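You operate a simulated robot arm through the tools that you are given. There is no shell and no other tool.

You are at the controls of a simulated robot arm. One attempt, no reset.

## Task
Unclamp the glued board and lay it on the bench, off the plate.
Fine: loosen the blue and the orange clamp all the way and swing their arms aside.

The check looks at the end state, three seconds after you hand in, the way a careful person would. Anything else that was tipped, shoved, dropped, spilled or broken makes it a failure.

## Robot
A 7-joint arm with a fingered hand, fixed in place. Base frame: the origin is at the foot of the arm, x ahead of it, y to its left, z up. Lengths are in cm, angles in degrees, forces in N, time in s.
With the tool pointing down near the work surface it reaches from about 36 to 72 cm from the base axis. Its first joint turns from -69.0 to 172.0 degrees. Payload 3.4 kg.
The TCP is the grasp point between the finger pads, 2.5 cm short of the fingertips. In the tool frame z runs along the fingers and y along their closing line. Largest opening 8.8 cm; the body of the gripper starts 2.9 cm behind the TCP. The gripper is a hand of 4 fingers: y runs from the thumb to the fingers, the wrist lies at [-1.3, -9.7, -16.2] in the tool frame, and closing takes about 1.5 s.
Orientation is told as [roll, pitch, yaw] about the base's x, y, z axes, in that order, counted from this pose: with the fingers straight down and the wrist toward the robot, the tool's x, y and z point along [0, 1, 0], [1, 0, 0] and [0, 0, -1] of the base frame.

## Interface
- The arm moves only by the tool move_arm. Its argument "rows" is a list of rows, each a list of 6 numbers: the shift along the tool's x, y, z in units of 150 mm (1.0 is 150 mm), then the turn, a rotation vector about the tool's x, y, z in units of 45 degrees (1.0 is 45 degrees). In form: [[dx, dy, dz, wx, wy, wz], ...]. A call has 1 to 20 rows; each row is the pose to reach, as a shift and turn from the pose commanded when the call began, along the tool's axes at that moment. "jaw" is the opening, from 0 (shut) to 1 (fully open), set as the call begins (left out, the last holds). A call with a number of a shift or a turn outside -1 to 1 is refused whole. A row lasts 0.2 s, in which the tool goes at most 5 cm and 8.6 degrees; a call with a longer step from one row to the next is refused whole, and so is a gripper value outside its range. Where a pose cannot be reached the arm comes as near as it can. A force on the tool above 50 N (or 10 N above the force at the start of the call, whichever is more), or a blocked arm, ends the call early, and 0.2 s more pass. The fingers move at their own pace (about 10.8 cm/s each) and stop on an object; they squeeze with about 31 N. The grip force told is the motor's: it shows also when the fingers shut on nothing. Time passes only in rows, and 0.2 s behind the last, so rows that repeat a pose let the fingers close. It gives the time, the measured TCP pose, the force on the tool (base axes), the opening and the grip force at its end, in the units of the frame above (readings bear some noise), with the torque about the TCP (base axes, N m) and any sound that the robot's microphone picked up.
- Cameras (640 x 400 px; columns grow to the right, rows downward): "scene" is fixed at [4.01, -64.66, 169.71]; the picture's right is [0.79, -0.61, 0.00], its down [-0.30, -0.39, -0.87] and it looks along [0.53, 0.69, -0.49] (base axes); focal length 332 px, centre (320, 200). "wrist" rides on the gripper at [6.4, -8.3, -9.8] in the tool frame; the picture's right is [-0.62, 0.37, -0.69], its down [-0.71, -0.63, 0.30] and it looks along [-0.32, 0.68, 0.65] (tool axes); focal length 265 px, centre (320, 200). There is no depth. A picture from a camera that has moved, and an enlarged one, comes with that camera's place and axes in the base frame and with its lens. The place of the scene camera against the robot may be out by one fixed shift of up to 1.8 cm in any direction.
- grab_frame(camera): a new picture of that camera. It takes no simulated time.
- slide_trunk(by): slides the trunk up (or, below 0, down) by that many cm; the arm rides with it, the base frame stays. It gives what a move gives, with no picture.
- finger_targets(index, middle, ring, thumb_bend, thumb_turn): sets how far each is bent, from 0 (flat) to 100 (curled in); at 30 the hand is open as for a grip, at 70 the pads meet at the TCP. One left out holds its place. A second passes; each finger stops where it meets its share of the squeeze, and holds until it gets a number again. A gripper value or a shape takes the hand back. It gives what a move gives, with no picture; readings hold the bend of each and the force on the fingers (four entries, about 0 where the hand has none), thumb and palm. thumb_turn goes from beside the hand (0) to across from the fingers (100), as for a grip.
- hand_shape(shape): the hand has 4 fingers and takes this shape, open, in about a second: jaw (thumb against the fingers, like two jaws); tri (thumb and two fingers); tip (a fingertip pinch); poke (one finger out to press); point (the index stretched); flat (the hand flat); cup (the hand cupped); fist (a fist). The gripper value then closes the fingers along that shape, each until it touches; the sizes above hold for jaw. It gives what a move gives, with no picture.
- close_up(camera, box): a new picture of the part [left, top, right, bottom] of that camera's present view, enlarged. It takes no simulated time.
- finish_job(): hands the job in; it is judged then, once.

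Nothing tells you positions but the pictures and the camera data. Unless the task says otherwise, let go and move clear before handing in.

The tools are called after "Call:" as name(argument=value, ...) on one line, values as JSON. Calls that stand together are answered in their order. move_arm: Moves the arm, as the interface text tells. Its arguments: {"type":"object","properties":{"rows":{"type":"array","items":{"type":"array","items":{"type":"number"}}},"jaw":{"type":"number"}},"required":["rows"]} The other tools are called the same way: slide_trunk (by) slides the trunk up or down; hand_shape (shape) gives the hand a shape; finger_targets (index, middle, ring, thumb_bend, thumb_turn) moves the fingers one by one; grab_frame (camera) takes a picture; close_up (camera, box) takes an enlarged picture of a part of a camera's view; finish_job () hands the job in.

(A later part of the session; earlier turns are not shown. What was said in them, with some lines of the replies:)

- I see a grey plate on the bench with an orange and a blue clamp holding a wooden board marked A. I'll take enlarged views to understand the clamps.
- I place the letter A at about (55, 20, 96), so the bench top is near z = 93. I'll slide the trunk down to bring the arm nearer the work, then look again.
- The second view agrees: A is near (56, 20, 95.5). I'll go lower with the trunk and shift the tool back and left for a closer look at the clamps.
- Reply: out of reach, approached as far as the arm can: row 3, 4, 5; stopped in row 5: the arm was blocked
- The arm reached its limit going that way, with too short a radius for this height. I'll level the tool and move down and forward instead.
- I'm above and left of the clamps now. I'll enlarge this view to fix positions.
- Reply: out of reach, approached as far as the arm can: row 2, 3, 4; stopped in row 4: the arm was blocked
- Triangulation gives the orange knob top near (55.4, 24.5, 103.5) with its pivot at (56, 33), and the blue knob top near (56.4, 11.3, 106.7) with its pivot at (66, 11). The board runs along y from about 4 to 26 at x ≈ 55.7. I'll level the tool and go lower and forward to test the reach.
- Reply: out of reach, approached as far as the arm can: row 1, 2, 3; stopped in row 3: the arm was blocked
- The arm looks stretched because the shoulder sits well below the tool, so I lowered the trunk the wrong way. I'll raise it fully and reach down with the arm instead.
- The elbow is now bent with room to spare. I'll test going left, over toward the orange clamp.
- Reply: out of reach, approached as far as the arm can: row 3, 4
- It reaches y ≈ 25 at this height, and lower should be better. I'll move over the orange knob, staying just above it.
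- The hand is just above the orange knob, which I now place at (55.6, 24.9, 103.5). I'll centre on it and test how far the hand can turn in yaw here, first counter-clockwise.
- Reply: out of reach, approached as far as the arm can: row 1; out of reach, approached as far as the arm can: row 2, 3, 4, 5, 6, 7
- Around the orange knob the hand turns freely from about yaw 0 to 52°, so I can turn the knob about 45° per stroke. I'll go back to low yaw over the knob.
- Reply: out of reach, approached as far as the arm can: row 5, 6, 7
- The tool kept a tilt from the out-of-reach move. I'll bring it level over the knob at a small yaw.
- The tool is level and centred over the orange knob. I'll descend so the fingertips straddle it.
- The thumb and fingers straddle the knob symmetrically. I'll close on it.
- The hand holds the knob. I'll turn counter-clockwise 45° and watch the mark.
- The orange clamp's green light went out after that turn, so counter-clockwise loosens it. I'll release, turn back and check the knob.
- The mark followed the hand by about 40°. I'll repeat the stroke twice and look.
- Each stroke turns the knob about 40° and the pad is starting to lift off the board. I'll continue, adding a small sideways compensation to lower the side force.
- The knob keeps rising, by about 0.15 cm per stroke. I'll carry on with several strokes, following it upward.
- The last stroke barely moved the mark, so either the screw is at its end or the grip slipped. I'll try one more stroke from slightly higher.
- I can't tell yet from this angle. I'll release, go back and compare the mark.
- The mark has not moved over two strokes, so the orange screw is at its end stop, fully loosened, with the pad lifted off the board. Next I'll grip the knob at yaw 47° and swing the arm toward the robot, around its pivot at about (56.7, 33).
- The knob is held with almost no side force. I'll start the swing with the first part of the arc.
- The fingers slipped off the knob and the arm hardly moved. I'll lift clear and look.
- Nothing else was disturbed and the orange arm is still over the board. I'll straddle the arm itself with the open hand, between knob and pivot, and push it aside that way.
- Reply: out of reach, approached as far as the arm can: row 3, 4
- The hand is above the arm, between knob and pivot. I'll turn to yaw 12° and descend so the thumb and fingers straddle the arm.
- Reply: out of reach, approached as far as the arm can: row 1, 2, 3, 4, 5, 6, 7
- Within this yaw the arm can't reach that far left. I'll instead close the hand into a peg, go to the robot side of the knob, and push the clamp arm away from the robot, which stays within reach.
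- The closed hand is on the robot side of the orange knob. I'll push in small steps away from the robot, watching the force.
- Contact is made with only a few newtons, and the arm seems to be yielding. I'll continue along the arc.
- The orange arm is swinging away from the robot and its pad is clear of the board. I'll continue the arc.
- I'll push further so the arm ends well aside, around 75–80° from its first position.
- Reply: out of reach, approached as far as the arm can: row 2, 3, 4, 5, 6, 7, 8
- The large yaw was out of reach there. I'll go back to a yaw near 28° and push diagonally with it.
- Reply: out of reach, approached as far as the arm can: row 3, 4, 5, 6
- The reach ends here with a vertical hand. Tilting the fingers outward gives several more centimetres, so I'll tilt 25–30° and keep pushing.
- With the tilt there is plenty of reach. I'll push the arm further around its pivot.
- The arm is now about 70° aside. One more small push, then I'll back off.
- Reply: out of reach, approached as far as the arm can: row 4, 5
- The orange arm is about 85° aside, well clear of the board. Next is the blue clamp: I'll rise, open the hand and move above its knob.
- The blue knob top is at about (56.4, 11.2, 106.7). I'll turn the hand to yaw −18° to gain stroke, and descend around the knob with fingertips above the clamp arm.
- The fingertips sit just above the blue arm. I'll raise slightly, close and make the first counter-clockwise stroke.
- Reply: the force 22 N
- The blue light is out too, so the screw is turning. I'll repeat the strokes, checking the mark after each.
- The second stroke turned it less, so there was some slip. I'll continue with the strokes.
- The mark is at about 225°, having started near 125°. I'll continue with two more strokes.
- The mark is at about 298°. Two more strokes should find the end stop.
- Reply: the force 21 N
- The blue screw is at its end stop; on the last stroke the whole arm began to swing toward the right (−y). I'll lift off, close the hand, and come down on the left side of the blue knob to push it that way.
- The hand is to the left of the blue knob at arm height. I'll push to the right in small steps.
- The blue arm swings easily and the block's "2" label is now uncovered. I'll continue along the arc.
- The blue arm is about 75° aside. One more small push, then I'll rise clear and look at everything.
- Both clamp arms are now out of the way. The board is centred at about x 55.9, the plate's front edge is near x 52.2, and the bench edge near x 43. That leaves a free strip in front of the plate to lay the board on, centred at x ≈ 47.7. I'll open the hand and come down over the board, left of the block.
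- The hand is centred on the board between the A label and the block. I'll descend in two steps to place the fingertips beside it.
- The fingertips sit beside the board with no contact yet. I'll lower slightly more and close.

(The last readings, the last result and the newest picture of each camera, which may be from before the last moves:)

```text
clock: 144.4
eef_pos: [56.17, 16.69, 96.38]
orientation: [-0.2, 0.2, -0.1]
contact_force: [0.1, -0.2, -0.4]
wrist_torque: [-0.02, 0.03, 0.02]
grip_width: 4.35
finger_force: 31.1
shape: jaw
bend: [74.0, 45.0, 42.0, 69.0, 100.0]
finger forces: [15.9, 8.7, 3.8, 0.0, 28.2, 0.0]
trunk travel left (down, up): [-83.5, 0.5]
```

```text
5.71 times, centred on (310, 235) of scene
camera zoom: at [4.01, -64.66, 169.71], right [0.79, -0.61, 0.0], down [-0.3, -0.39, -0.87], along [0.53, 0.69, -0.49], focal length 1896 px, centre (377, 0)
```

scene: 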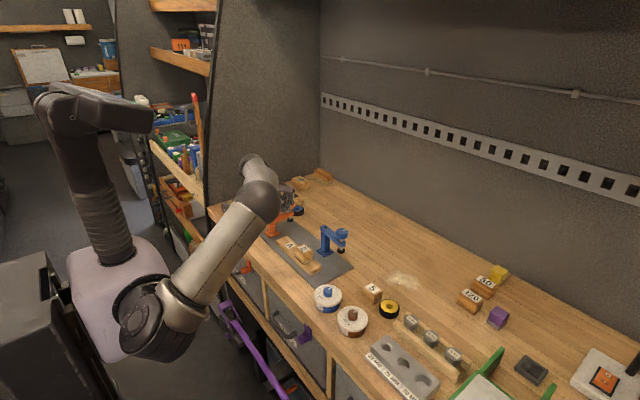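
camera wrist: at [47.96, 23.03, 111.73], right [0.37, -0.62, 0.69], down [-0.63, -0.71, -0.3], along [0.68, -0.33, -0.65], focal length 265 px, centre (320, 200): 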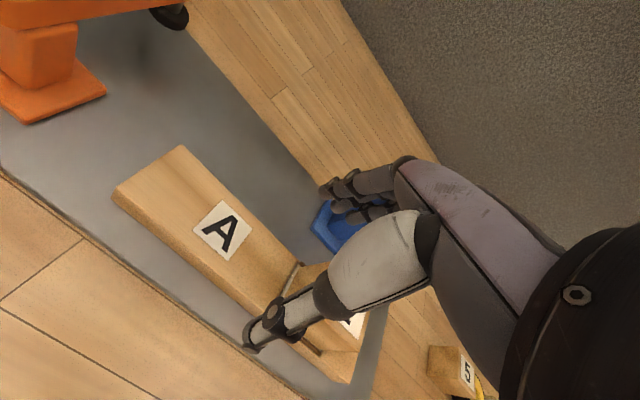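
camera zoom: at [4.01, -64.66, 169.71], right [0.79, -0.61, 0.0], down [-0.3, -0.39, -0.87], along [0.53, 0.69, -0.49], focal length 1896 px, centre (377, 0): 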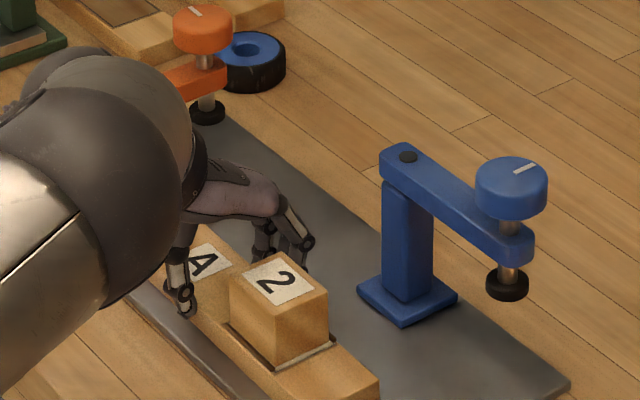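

The board is held. I'll lift slowly and check.

Call:
move_arm(rows=[[0, 0, -0.02, 0, 0, 0], [0, 0, -0.04, 0, 0, 0], [0, 0, -0.06, 0, 0, 0], [0, 0, -0.08, 0, 0, 0], [0, 0, -0.1, 0, 0, 0], [0, 0, -0.12, 0, 0, 0], [0, 0, -0.12, 0, 0, 0]])

Call:
grab_frame(camera="wrist")

Call:
close_up(camera="scene", box=[250, 190, 350, 270])

```text
clock: 146.0
eef_pos: [56.13, 16.96, 98.22]
orientation: [-0.2, 0.2, 0.0]
contact_force: [0.1, 0.6, -1.6]
wrist_torque: [-0.01, -0.01, 0.02]
grip_width: 4.36
finger_force: 30.9
shape: jaw
bend: [74.0, 45.0, 42.0, 69.0, 99.0]
finger forces: [16.2, 8.3, 3.8, 0.1, 28.3, 0.0]
trunk travel left (down, up): [-83.5, 0.5]
```

```text
taken
camera wrist: at [47.92, 23.34, 108.0], right [0.37, -0.62, 0.69], down [-0.63, -0.71, -0.3], along [0.68, -0.33, -0.66], focal length 265 px, centre (320, 200)
```

wrist: 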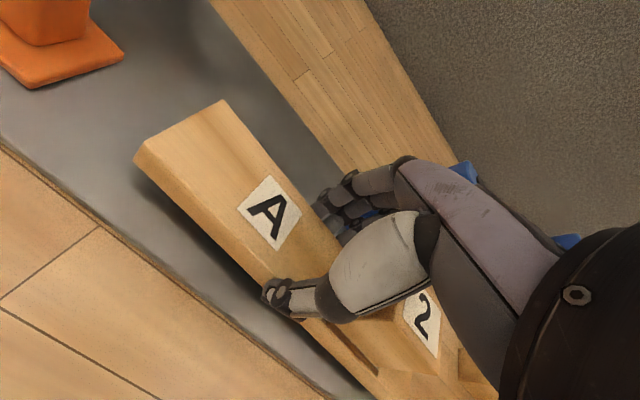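

```text
5.00 times, centred on (300, 230) of scene
camera zoom: at [4.01, -64.66, 169.71], right [0.79, -0.61, 0.0], down [-0.3, -0.39, -0.87], along [0.53, 0.69, -0.49], focal length 1659 px, centre (420, 50)
```

zoom: 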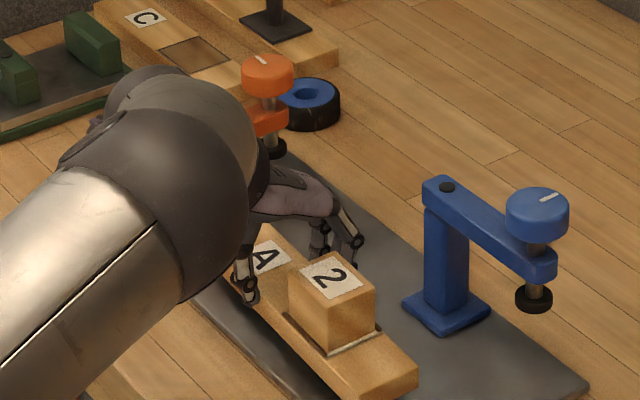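

The board with its glued block came up level. I'll lift a bit more and carry it toward the robot, over the free strip in front of the plate.

Call:
move_arm(rows=[[0, 0, -0.06, 0, 0, 0], [0, 0, -0.13, 0, 0, 0], [0, -0.08, -0.13, 0, 0, 0], [0, -0.17, -0.13, 0, 0, 0], [0, -0.26, -0.13, 0, 0, 0], [0, -0.35, -0.13, 0, 0, 0], [0, -0.44, -0.13, 0, 0, 0], [0, -0.52, -0.13, 0, 0, 0], [0, -0.55, -0.13, 0, 0, 0], [0, -0.55, -0.13, 0, 0, 0]])

Call:
grab_frame(camera="wrist")

Call:
grab_frame(camera="scene")

Call:
close_up(camera="scene", box=[230, 190, 360, 300])

```text
clock: 148.2
eef_pos: [47.84, 16.85, 99.99]
orientation: [-0.1, 0.2, -0.2]
contact_force: [0.0, -0.6, -1.9]
wrist_torque: [0.08, 0.0, 0.01]
grip_width: 4.37
finger_force: 31.1
shape: jaw
bend: [74.0, 45.0, 42.0, 69.0, 99.0]
finger forces: [16.2, 8.5, 3.8, 0.1, 28.4, 0.0]
trunk travel left (down, up): [-83.5, 0.5]
```

```text
taken
camera wrist: at [39.65, 23.29, 109.86], right [0.37, -0.62, 0.69], down [-0.63, -0.71, -0.3], along [0.68, -0.33, -0.66], focal length 265 px, centre (320, 200)
```

wrist: 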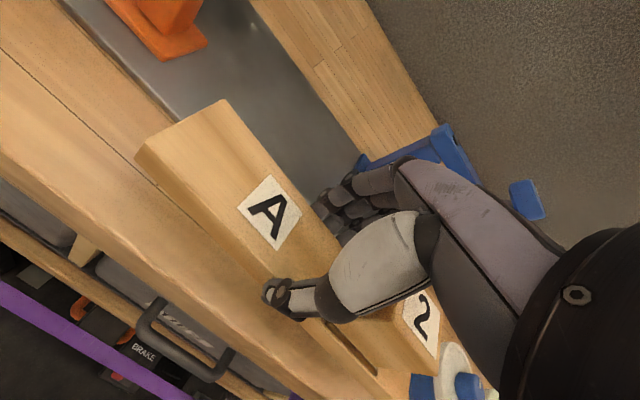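

```text
taken
```

scene: 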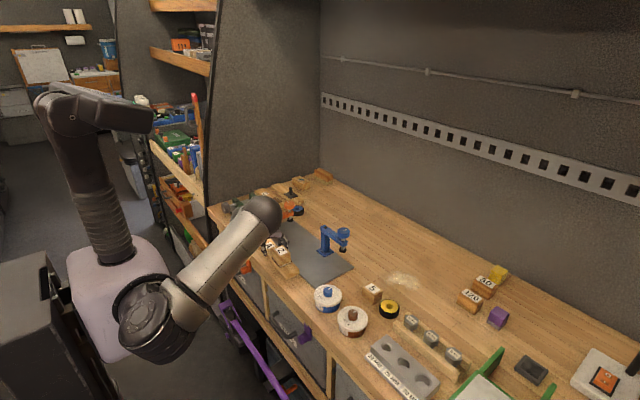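

```text
3.64 times, centred on (295, 245) of scene
camera zoom: at [4.01, -64.66, 169.71], right [0.79, -0.61, 0.0], down [-0.3, -0.39, -0.87], along [0.53, 0.69, -0.49], focal length 1206 px, centre (411, 36)
```

zoom: 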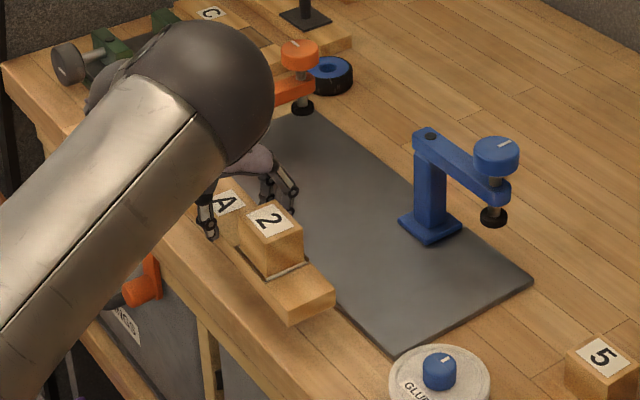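

The board hovers over the front strip. I want to locate the bench's top edge exactly before lowering.

Call:
close_up(camera="wrist", box=[0, 0, 320, 300])

Call:
close_up(camera="scene", box=[260, 220, 330, 300])

```text
1.33 times, centred on (160, 150) of wrist
camera zoom: at [39.65, 23.29, 109.86], right [0.37, -0.62, 0.69], down [-0.63, -0.71, -0.3], along [0.68, -0.33, -0.66], focal length 354 px, centre (533, 267)
```

zoom: 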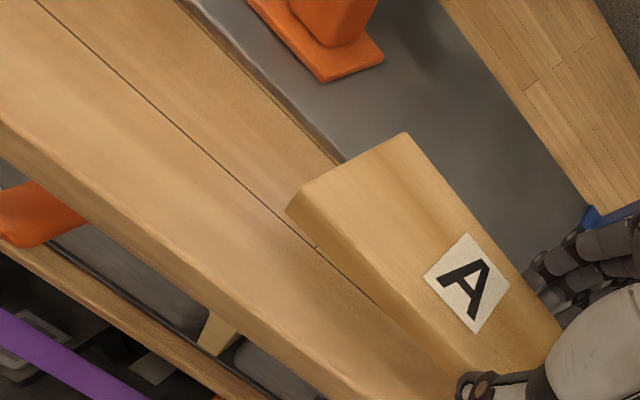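

```text
5.00 times, centred on (295, 260) of scene
camera zoom: at [4.01, -64.66, 169.71], right [0.79, -0.61, 0.0], down [-0.3, -0.39, -0.87], along [0.53, 0.69, -0.49], focal length 1659 px, centre (445, -100)
```

zoom: 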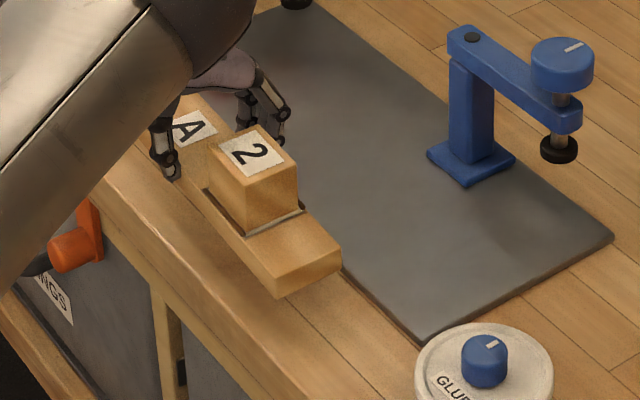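

The bench's top edge is near x 44 and the plate starts near x 51.4. The board (x 45.1–50.0) is centred between them. I'll lower it.

Call:
move_arm(rows=[[0, 0.01, 0.05, 0, 0, 0], [0, 0.01, 0.1, 0, 0, 0], [0, 0.01, 0.15, 0, 0, 0], [0, 0.01, 0.2, 0, 0, 0], [0, 0.01, 0.235, 0, 0, 0], [0, 0.01, 0.235, 0, 0, 0]])

Call:
move_arm(rows=[[0, 0, 0.01, 0, 0, 0], [0, 0, 0.02, 0, 0, 0], [0, 0, 0.03, 0, 0, 0], [0, 0, 0.035, 0, 0, 0], [0, 0, 0.035, 0, 0, 0]])

Call:
close_up(camera="scene", box=[260, 220, 330, 300])

Call:
grab_frame(camera="wrist")

```text
clock: 149.6
eef_pos: [48.13, 16.82, 96.44]
orientation: [-0.2, 0.2, -0.1]
contact_force: [0.5, -0.2, -1.5]
wrist_torque: [0.04, 0.0, 0.0]
grip_width: 4.39
finger_force: 31.1
shape: jaw
bend: [74.0, 45.0, 42.0, 69.0, 99.0]
finger forces: [16.2, 8.4, 3.8, 0.0, 28.4, 0.0]
trunk travel left (down, up): [-83.5, 0.5]
```

```text
clock: 150.8
eef_pos: [48.05, 16.91, 96.05]
orientation: [-0.2, 0.2, -0.1]
contact_force: [1.1, 1.4, -1.2]
wrist_torque: [0.03, 0.03, -0.01]
grip_width: 4.37
finger_force: 31.2
shape: jaw
bend: [74.0, 45.0, 42.0, 69.0, 99.0]
finger forces: [16.2, 8.4, 3.9, 0.1, 28.4, 0.0]
trunk travel left (down, up): [-83.5, 0.5]
```

```text
5.00 times, centred on (295, 260) of scene
camera zoom: at [4.01, -64.66, 169.71], right [0.79, -0.61, 0.0], down [-0.3, -0.39, -0.87], along [0.53, 0.69, -0.49], focal length 1659 px, centre (445, -100)
```

zoom: 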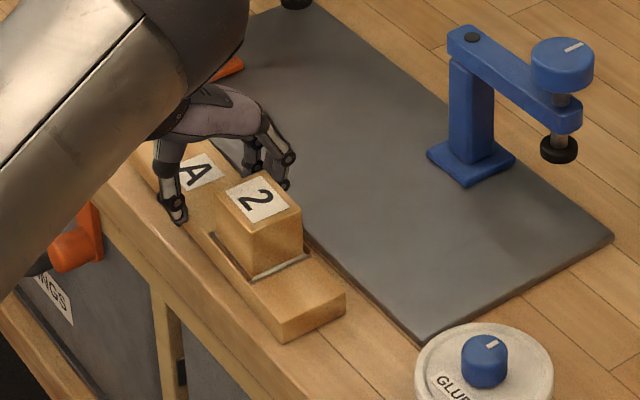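

```text
taken
camera wrist: at [39.86, 23.31, 105.92], right [0.37, -0.62, 0.69], down [-0.63, -0.71, -0.3], along [0.68, -0.33, -0.66], focal length 265 px, centre (320, 200)
```

wrist: 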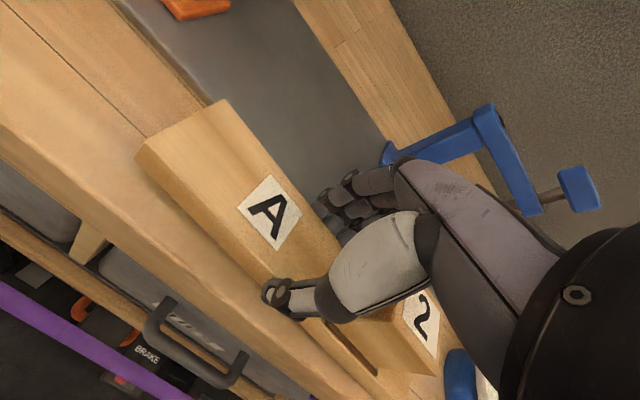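

The board is just above the bench. I'll shift it 0.3 cm more off the plate and lower in fine steps until it touches.

Call:
move_arm(rows=[[0, -0.01, 0, 0, 0, 0], [0, -0.02, 0.0, 0, 0, 0], [0, -0.02, 0.008, 0, 0, 0], [0, -0.02, 0.016, 0, 0, 0], [0, -0.02, 0.016, 0, 0, 0]])

Call:
move_arm(rows=[[0, 0, 0.006, 0, 0, 0], [0, 0, 0.012, 0, 0, 0], [0, 0, 0.012, 0, 0, 0]])

Call:
close_up(camera="scene", box=[260, 220, 330, 300])

```text
clock: 152.0
eef_pos: [47.84, 17.08, 95.75]
orientation: [-0.2, 0.2, 0.0]
contact_force: [0.0, -0.5, -0.8]
wrist_torque: [0.02, -0.04, -0.04]
grip_width: 4.36
finger_force: 30.4
shape: jaw
bend: [74.0, 45.0, 42.0, 69.0, 99.0]
finger forces: [16.2, 8.3, 3.7, 0.0, 28.4, 0.0]
trunk travel left (down, up): [-83.5, 0.5]
```

```text
clock: 152.8
eef_pos: [47.83, 16.82, 95.6]
orientation: [-0.3, 0.1, -0.1]
contact_force: [0.1, 0.2, -1.8]
wrist_torque: [-0.01, 0.02, 0.0]
grip_width: 4.33
finger_force: 31.1
shape: jaw
bend: [74.0, 45.0, 42.0, 69.0, 99.0]
finger forces: [16.1, 8.4, 3.9, 0.0, 28.3, 0.1]
trunk travel left (down, up): [-83.5, 0.5]
```

```text
5.00 times, centred on (295, 260) of scene
camera zoom: at [4.01, -64.66, 169.71], right [0.79, -0.61, 0.0], down [-0.3, -0.39, -0.87], along [0.53, 0.69, -0.49], focal length 1659 px, centre (445, -100)
```

zoom: 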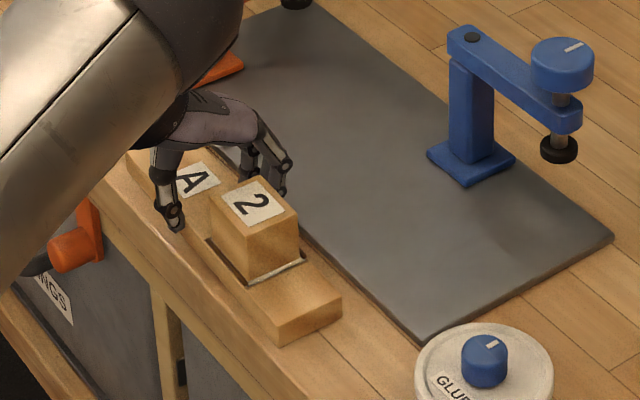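

No contact with the bench yet. I'll continue in small steps.

Call:
move_arm(rows=[[0, 0, 0.007, 0, 0, 0], [0, 0, 0.014, 0, 0, 0], [0, 0, 0.014, 0, 0, 0]])

Call:
move_arm(rows=[[0, 0, 0.007, 0, 0, 0], [0, 0, 0.012, 0, 0, 0], [0, 0, 0.012, 0, 0, 0]])

Call:
close_up(camera="scene", box=[270, 230, 330, 290])

```text
clock: 153.6
eef_pos: [47.81, 16.86, 95.34]
orientation: [-0.2, 0.1, 0.0]
contact_force: [0.3, -0.2, 2.8]
wrist_torque: [-0.03, 0.02, 0.01]
grip_width: 4.37
finger_force: 30.3
shape: jaw
bend: [74.0, 45.0, 42.0, 69.0, 99.0]
finger forces: [16.1, 8.6, 4.1, 0.1, 28.9, 0.1]
trunk travel left (down, up): [-83.5, 0.5]
```

```text
clock: 154.4
eef_pos: [47.77, 16.83, 95.38]
orientation: [-0.1, 0.0, -0.1]
contact_force: [2.6, 1.5, 13.6]
wrist_torque: [0.0, -0.05, 0.03]
grip_width: 4.38
finger_force: 31.1
shape: jaw
bend: [74.0, 45.0, 42.0, 69.0, 99.0]
finger forces: [17.9, 10.2, 4.7, 0.1, 29.5, 0.0]
trunk travel left (down, up): [-83.5, 0.5]
```

```text
6.67 times, centred on (300, 260) of scene
camera zoom: at [4.01, -64.66, 169.71], right [0.79, -0.61, 0.0], down [-0.3, -0.39, -0.87], along [0.53, 0.69, -0.49], focal length 2212 px, centre (453, -200)
```

zoom: 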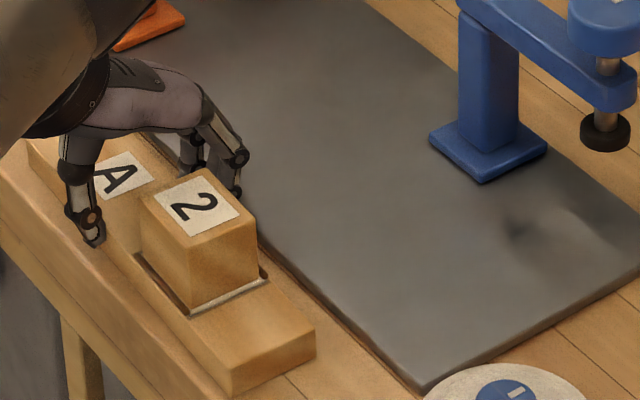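

The board is resting on the bench. To keep the fingers from touching the plate's edge, I'll ease the downward load and open only slightly first.

Call:
move_arm(rows=[[0, 0, -0.01, 0, 0, 0], [0, 0, -0.01, 0, 0, 0], [0, 0, -0.01, 0, 0, 0], [0, 0, -0.01, 0, 0, 0]], jaw=0.57)

Call:
grab_frame(camera="wrist")

Call:
close_up(camera="scene", box=[270, 230, 330, 290])

```text
clock: 155.4
eef_pos: [47.8, 16.84, 95.24]
orientation: [-0.2, 0.1, -0.1]
contact_force: [0.3, -0.7, -0.2]
wrist_torque: [-0.02, -0.02, 0.01]
grip_width: 5.04
finger_force: 0.1
shape: jaw
bend: [74.0, 42.0, 38.0, 66.0, 100.0]
finger forces: [0.0, 0.1, 0.0, 0.0, 0.2, 0.0]
trunk travel left (down, up): [-83.5, 0.5]
```

```text
taken
camera wrist: at [39.45, 23.29, 105.2], right [0.37, -0.62, 0.69], down [-0.63, -0.71, -0.3], along [0.68, -0.33, -0.66], focal length 265 px, centre (320, 200)
```

wrist: 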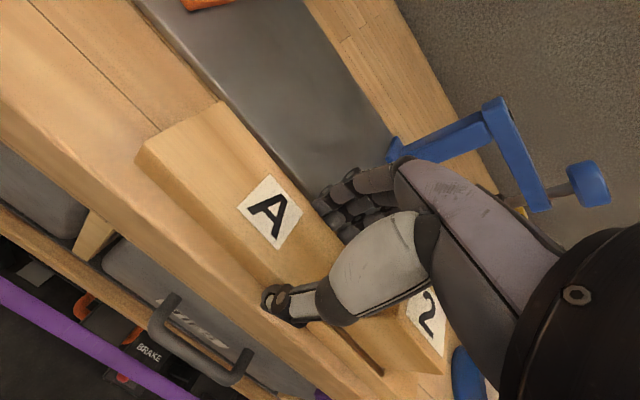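

```text
6.67 times, centred on (300, 260) of scene
camera zoom: at [4.01, -64.66, 169.71], right [0.79, -0.61, 0.0], down [-0.3, -0.39, -0.87], along [0.53, 0.69, -0.49], focal length 2212 px, centre (453, -200)
```

zoom: 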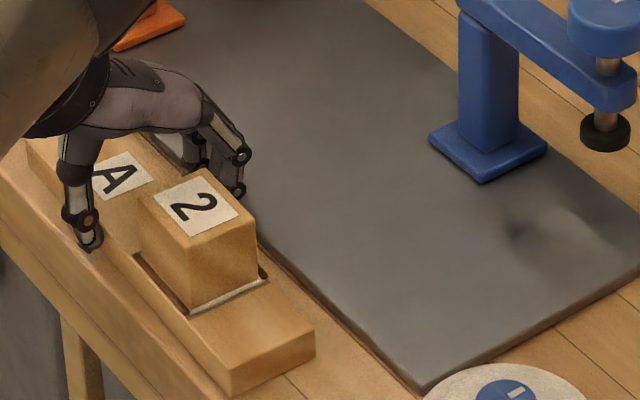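

The hand has let go (all forces are zero) and the board lies still. I'll rise straight up slowly.

Call:
move_arm(rows=[[0, 0, -0.03, 0, 0, 0], [0, 0, -0.06, 0, 0, 0], [0, 0, -0.09, 0, 0, 0], [0, 0, -0.12, 0, 0, 0], [0, 0, -0.12, 0, 0, 0]])

Call:
close_up(camera="scene", box=[260, 220, 330, 300])

Call:
grab_frame(camera="wrist")

```text
clock: 156.6
eef_pos: [47.86, 16.87, 97.2]
orientation: [-0.2, 0.2, -0.1]
contact_force: [0.3, 0.4, 0.6]
wrist_torque: [0.01, -0.02, -0.03]
grip_width: 5.05
finger_force: 0.1
shape: jaw
bend: [74.0, 42.0, 38.0, 66.0, 100.0]
finger forces: [0.1, 0.0, 0.0, 0.1, 0.0, 0.0]
trunk travel left (down, up): [-83.5, 0.5]
```

```text
5.00 times, centred on (295, 260) of scene
camera zoom: at [4.01, -64.66, 169.71], right [0.79, -0.61, 0.0], down [-0.3, -0.39, -0.87], along [0.53, 0.69, -0.49], focal length 1659 px, centre (445, -100)
```

zoom: 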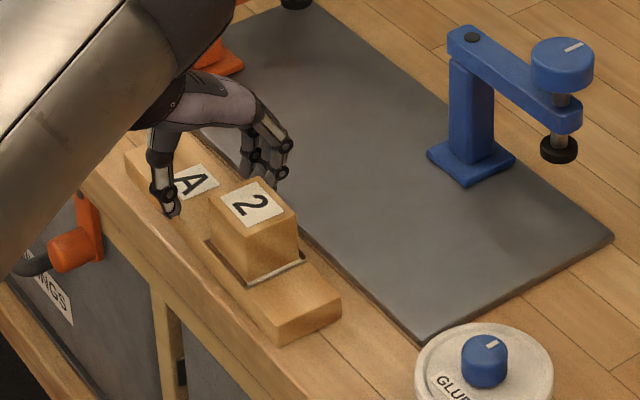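

```text
taken
camera wrist: at [39.53, 23.32, 106.98], right [0.37, -0.62, 0.69], down [-0.63, -0.71, -0.3], along [0.68, -0.33, -0.66], focal length 265 px, centre (320, 200)
```

wrist: 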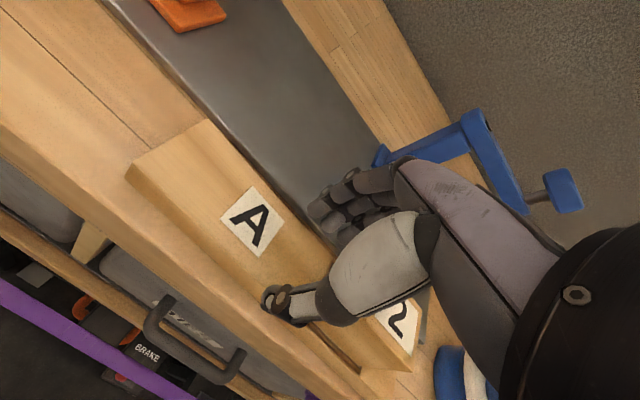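

Clean release. I'll rise well clear, open the hand, and back away for a final look.

Call:
move_arm(rows=[[0, 0, -0.1, 0, 0, 0], [0, 0, -0.3, 0, 0, 0], [0, 0, -0.55, 0, 0, 0], [0, 0, -0.8, 0, 0, 0], [0, 0, -1.0, 0, 0, 0], [0, 0, -1.0, 0, 0, 0]])

Call:
move_arm(rows=[[-0.1, 0, -0.2, 0, 0, 0], [-0.3, 0, -0.4, 0, 0, 0], [-0.5, 0, -0.6, 0, 0, 0], [-0.5, 0, -0.6, 0, 0, 0]], jaw=1.0)

Call:
grab_frame(camera="wrist")

Call:
grab_frame(camera="scene")

Call:
close_up(camera="scene", box=[220, 180, 380, 300])

Call:
close_up(camera="wrist", box=[0, 50, 320, 300])

```text
clock: 158.0
eef_pos: [47.87, 16.78, 112.1]
orientation: [-0.2, 0.2, 0.0]
contact_force: [0.4, -0.1, 0.2]
wrist_torque: [0.04, -0.02, -0.02]
grip_width: 5.04
finger_force: 0.0
shape: jaw
bend: [74.0, 42.0, 38.0, 66.0, 100.0]
finger forces: [0.1, 0.0, 0.1, 0.1, 0.0, 0.0]
trunk travel left (down, up): [-83.5, 0.5]
```

```text
clock: 159.0
eef_pos: [47.94, 9.65, 121.07]
orientation: [-0.1, 0.2, -0.1]
contact_force: [-0.5, 0.1, 0.6]
wrist_torque: [-0.02, 0.03, -0.01]
grip_width: 8.78
finger_force: 0.1
shape: jaw
bend: [30.0, 30.0, 30.0, 30.0, 98.0]
finger forces: [0.0, 0.0, 0.0, 0.0, 0.1, 0.0]
trunk travel left (down, up): [-83.5, 0.5]
```

```text
taken
camera wrist: at [39.69, 16.05, 131.01], right [0.37, -0.62, 0.69], down [-0.63, -0.72, -0.3], along [0.68, -0.33, -0.65], focal length 265 px, centre (320, 200)
```

wrist: 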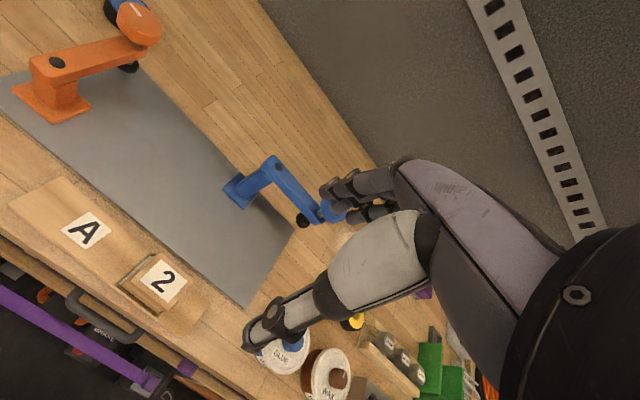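

```text
taken
```

scene: 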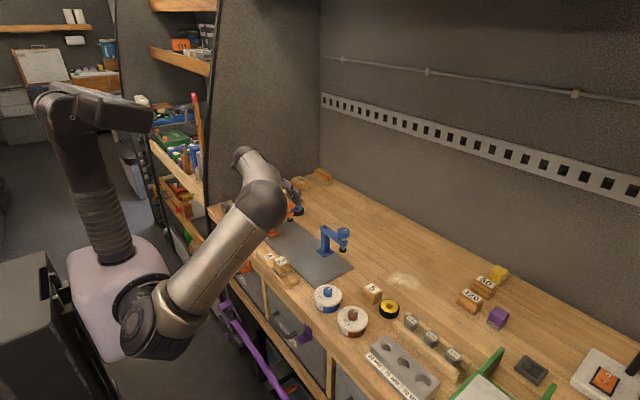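

```text
3.33 times, centred on (300, 240) of scene
camera zoom: at [4.01, -64.66, 169.71], right [0.79, -0.61, 0.0], down [-0.3, -0.39, -0.87], along [0.53, 0.69, -0.49], focal length 1106 px, centre (387, 67)
```

zoom: 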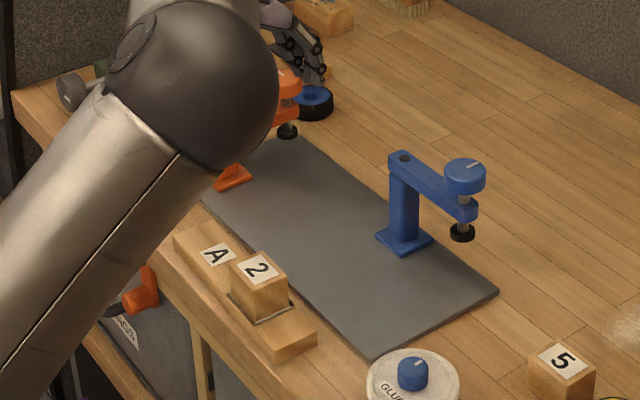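

```text
1.60 times, centred on (160, 175) of wrist
camera zoom: at [39.69, 16.05, 131.01], right [0.37, -0.62, 0.69], down [-0.63, -0.72, -0.3], along [0.68, -0.33, -0.65], focal length 425 px, centre (576, 240)
```

zoom: 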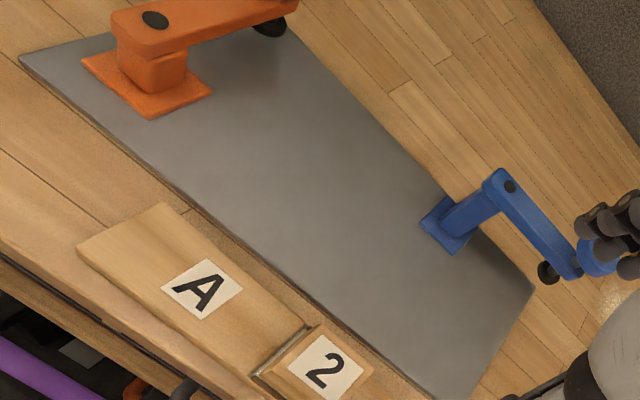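

The board with its block lies flat on the bench in front of the plate, clear of both the plate and the bench edge. Both clamps are at their loosened stops with lights off and arms swung aside, and nothing else has moved. The hand is open and clear, so I'll hand in.

Call:
finish_job()

```text
The job is handed in.
```

I unclamped the board, laid it on the bench in front of the plate, and handed the job in; no verdict has come back yet.

- **Board:** It lies flat with its glued block still on. By the camera views it is about 1–2 cm clear of the plate and about 1 cm from the bench's front edge.
- **Clamps:** I turned each screw counter-clockwise until it stopped, about half a turn each. Both green lights went out early in the turning. The arms are swung aside, the orange by about 85° and the blue by roughly 75–85°.
- **Other objects:** Nothing else looked moved or tipped in the last pictures. My first try at swinging the orange arm went the wrong way and the fingers slipped off the knob. The pictures afterward showed nothing had moved.

The hand was open and well clear when I handed in.
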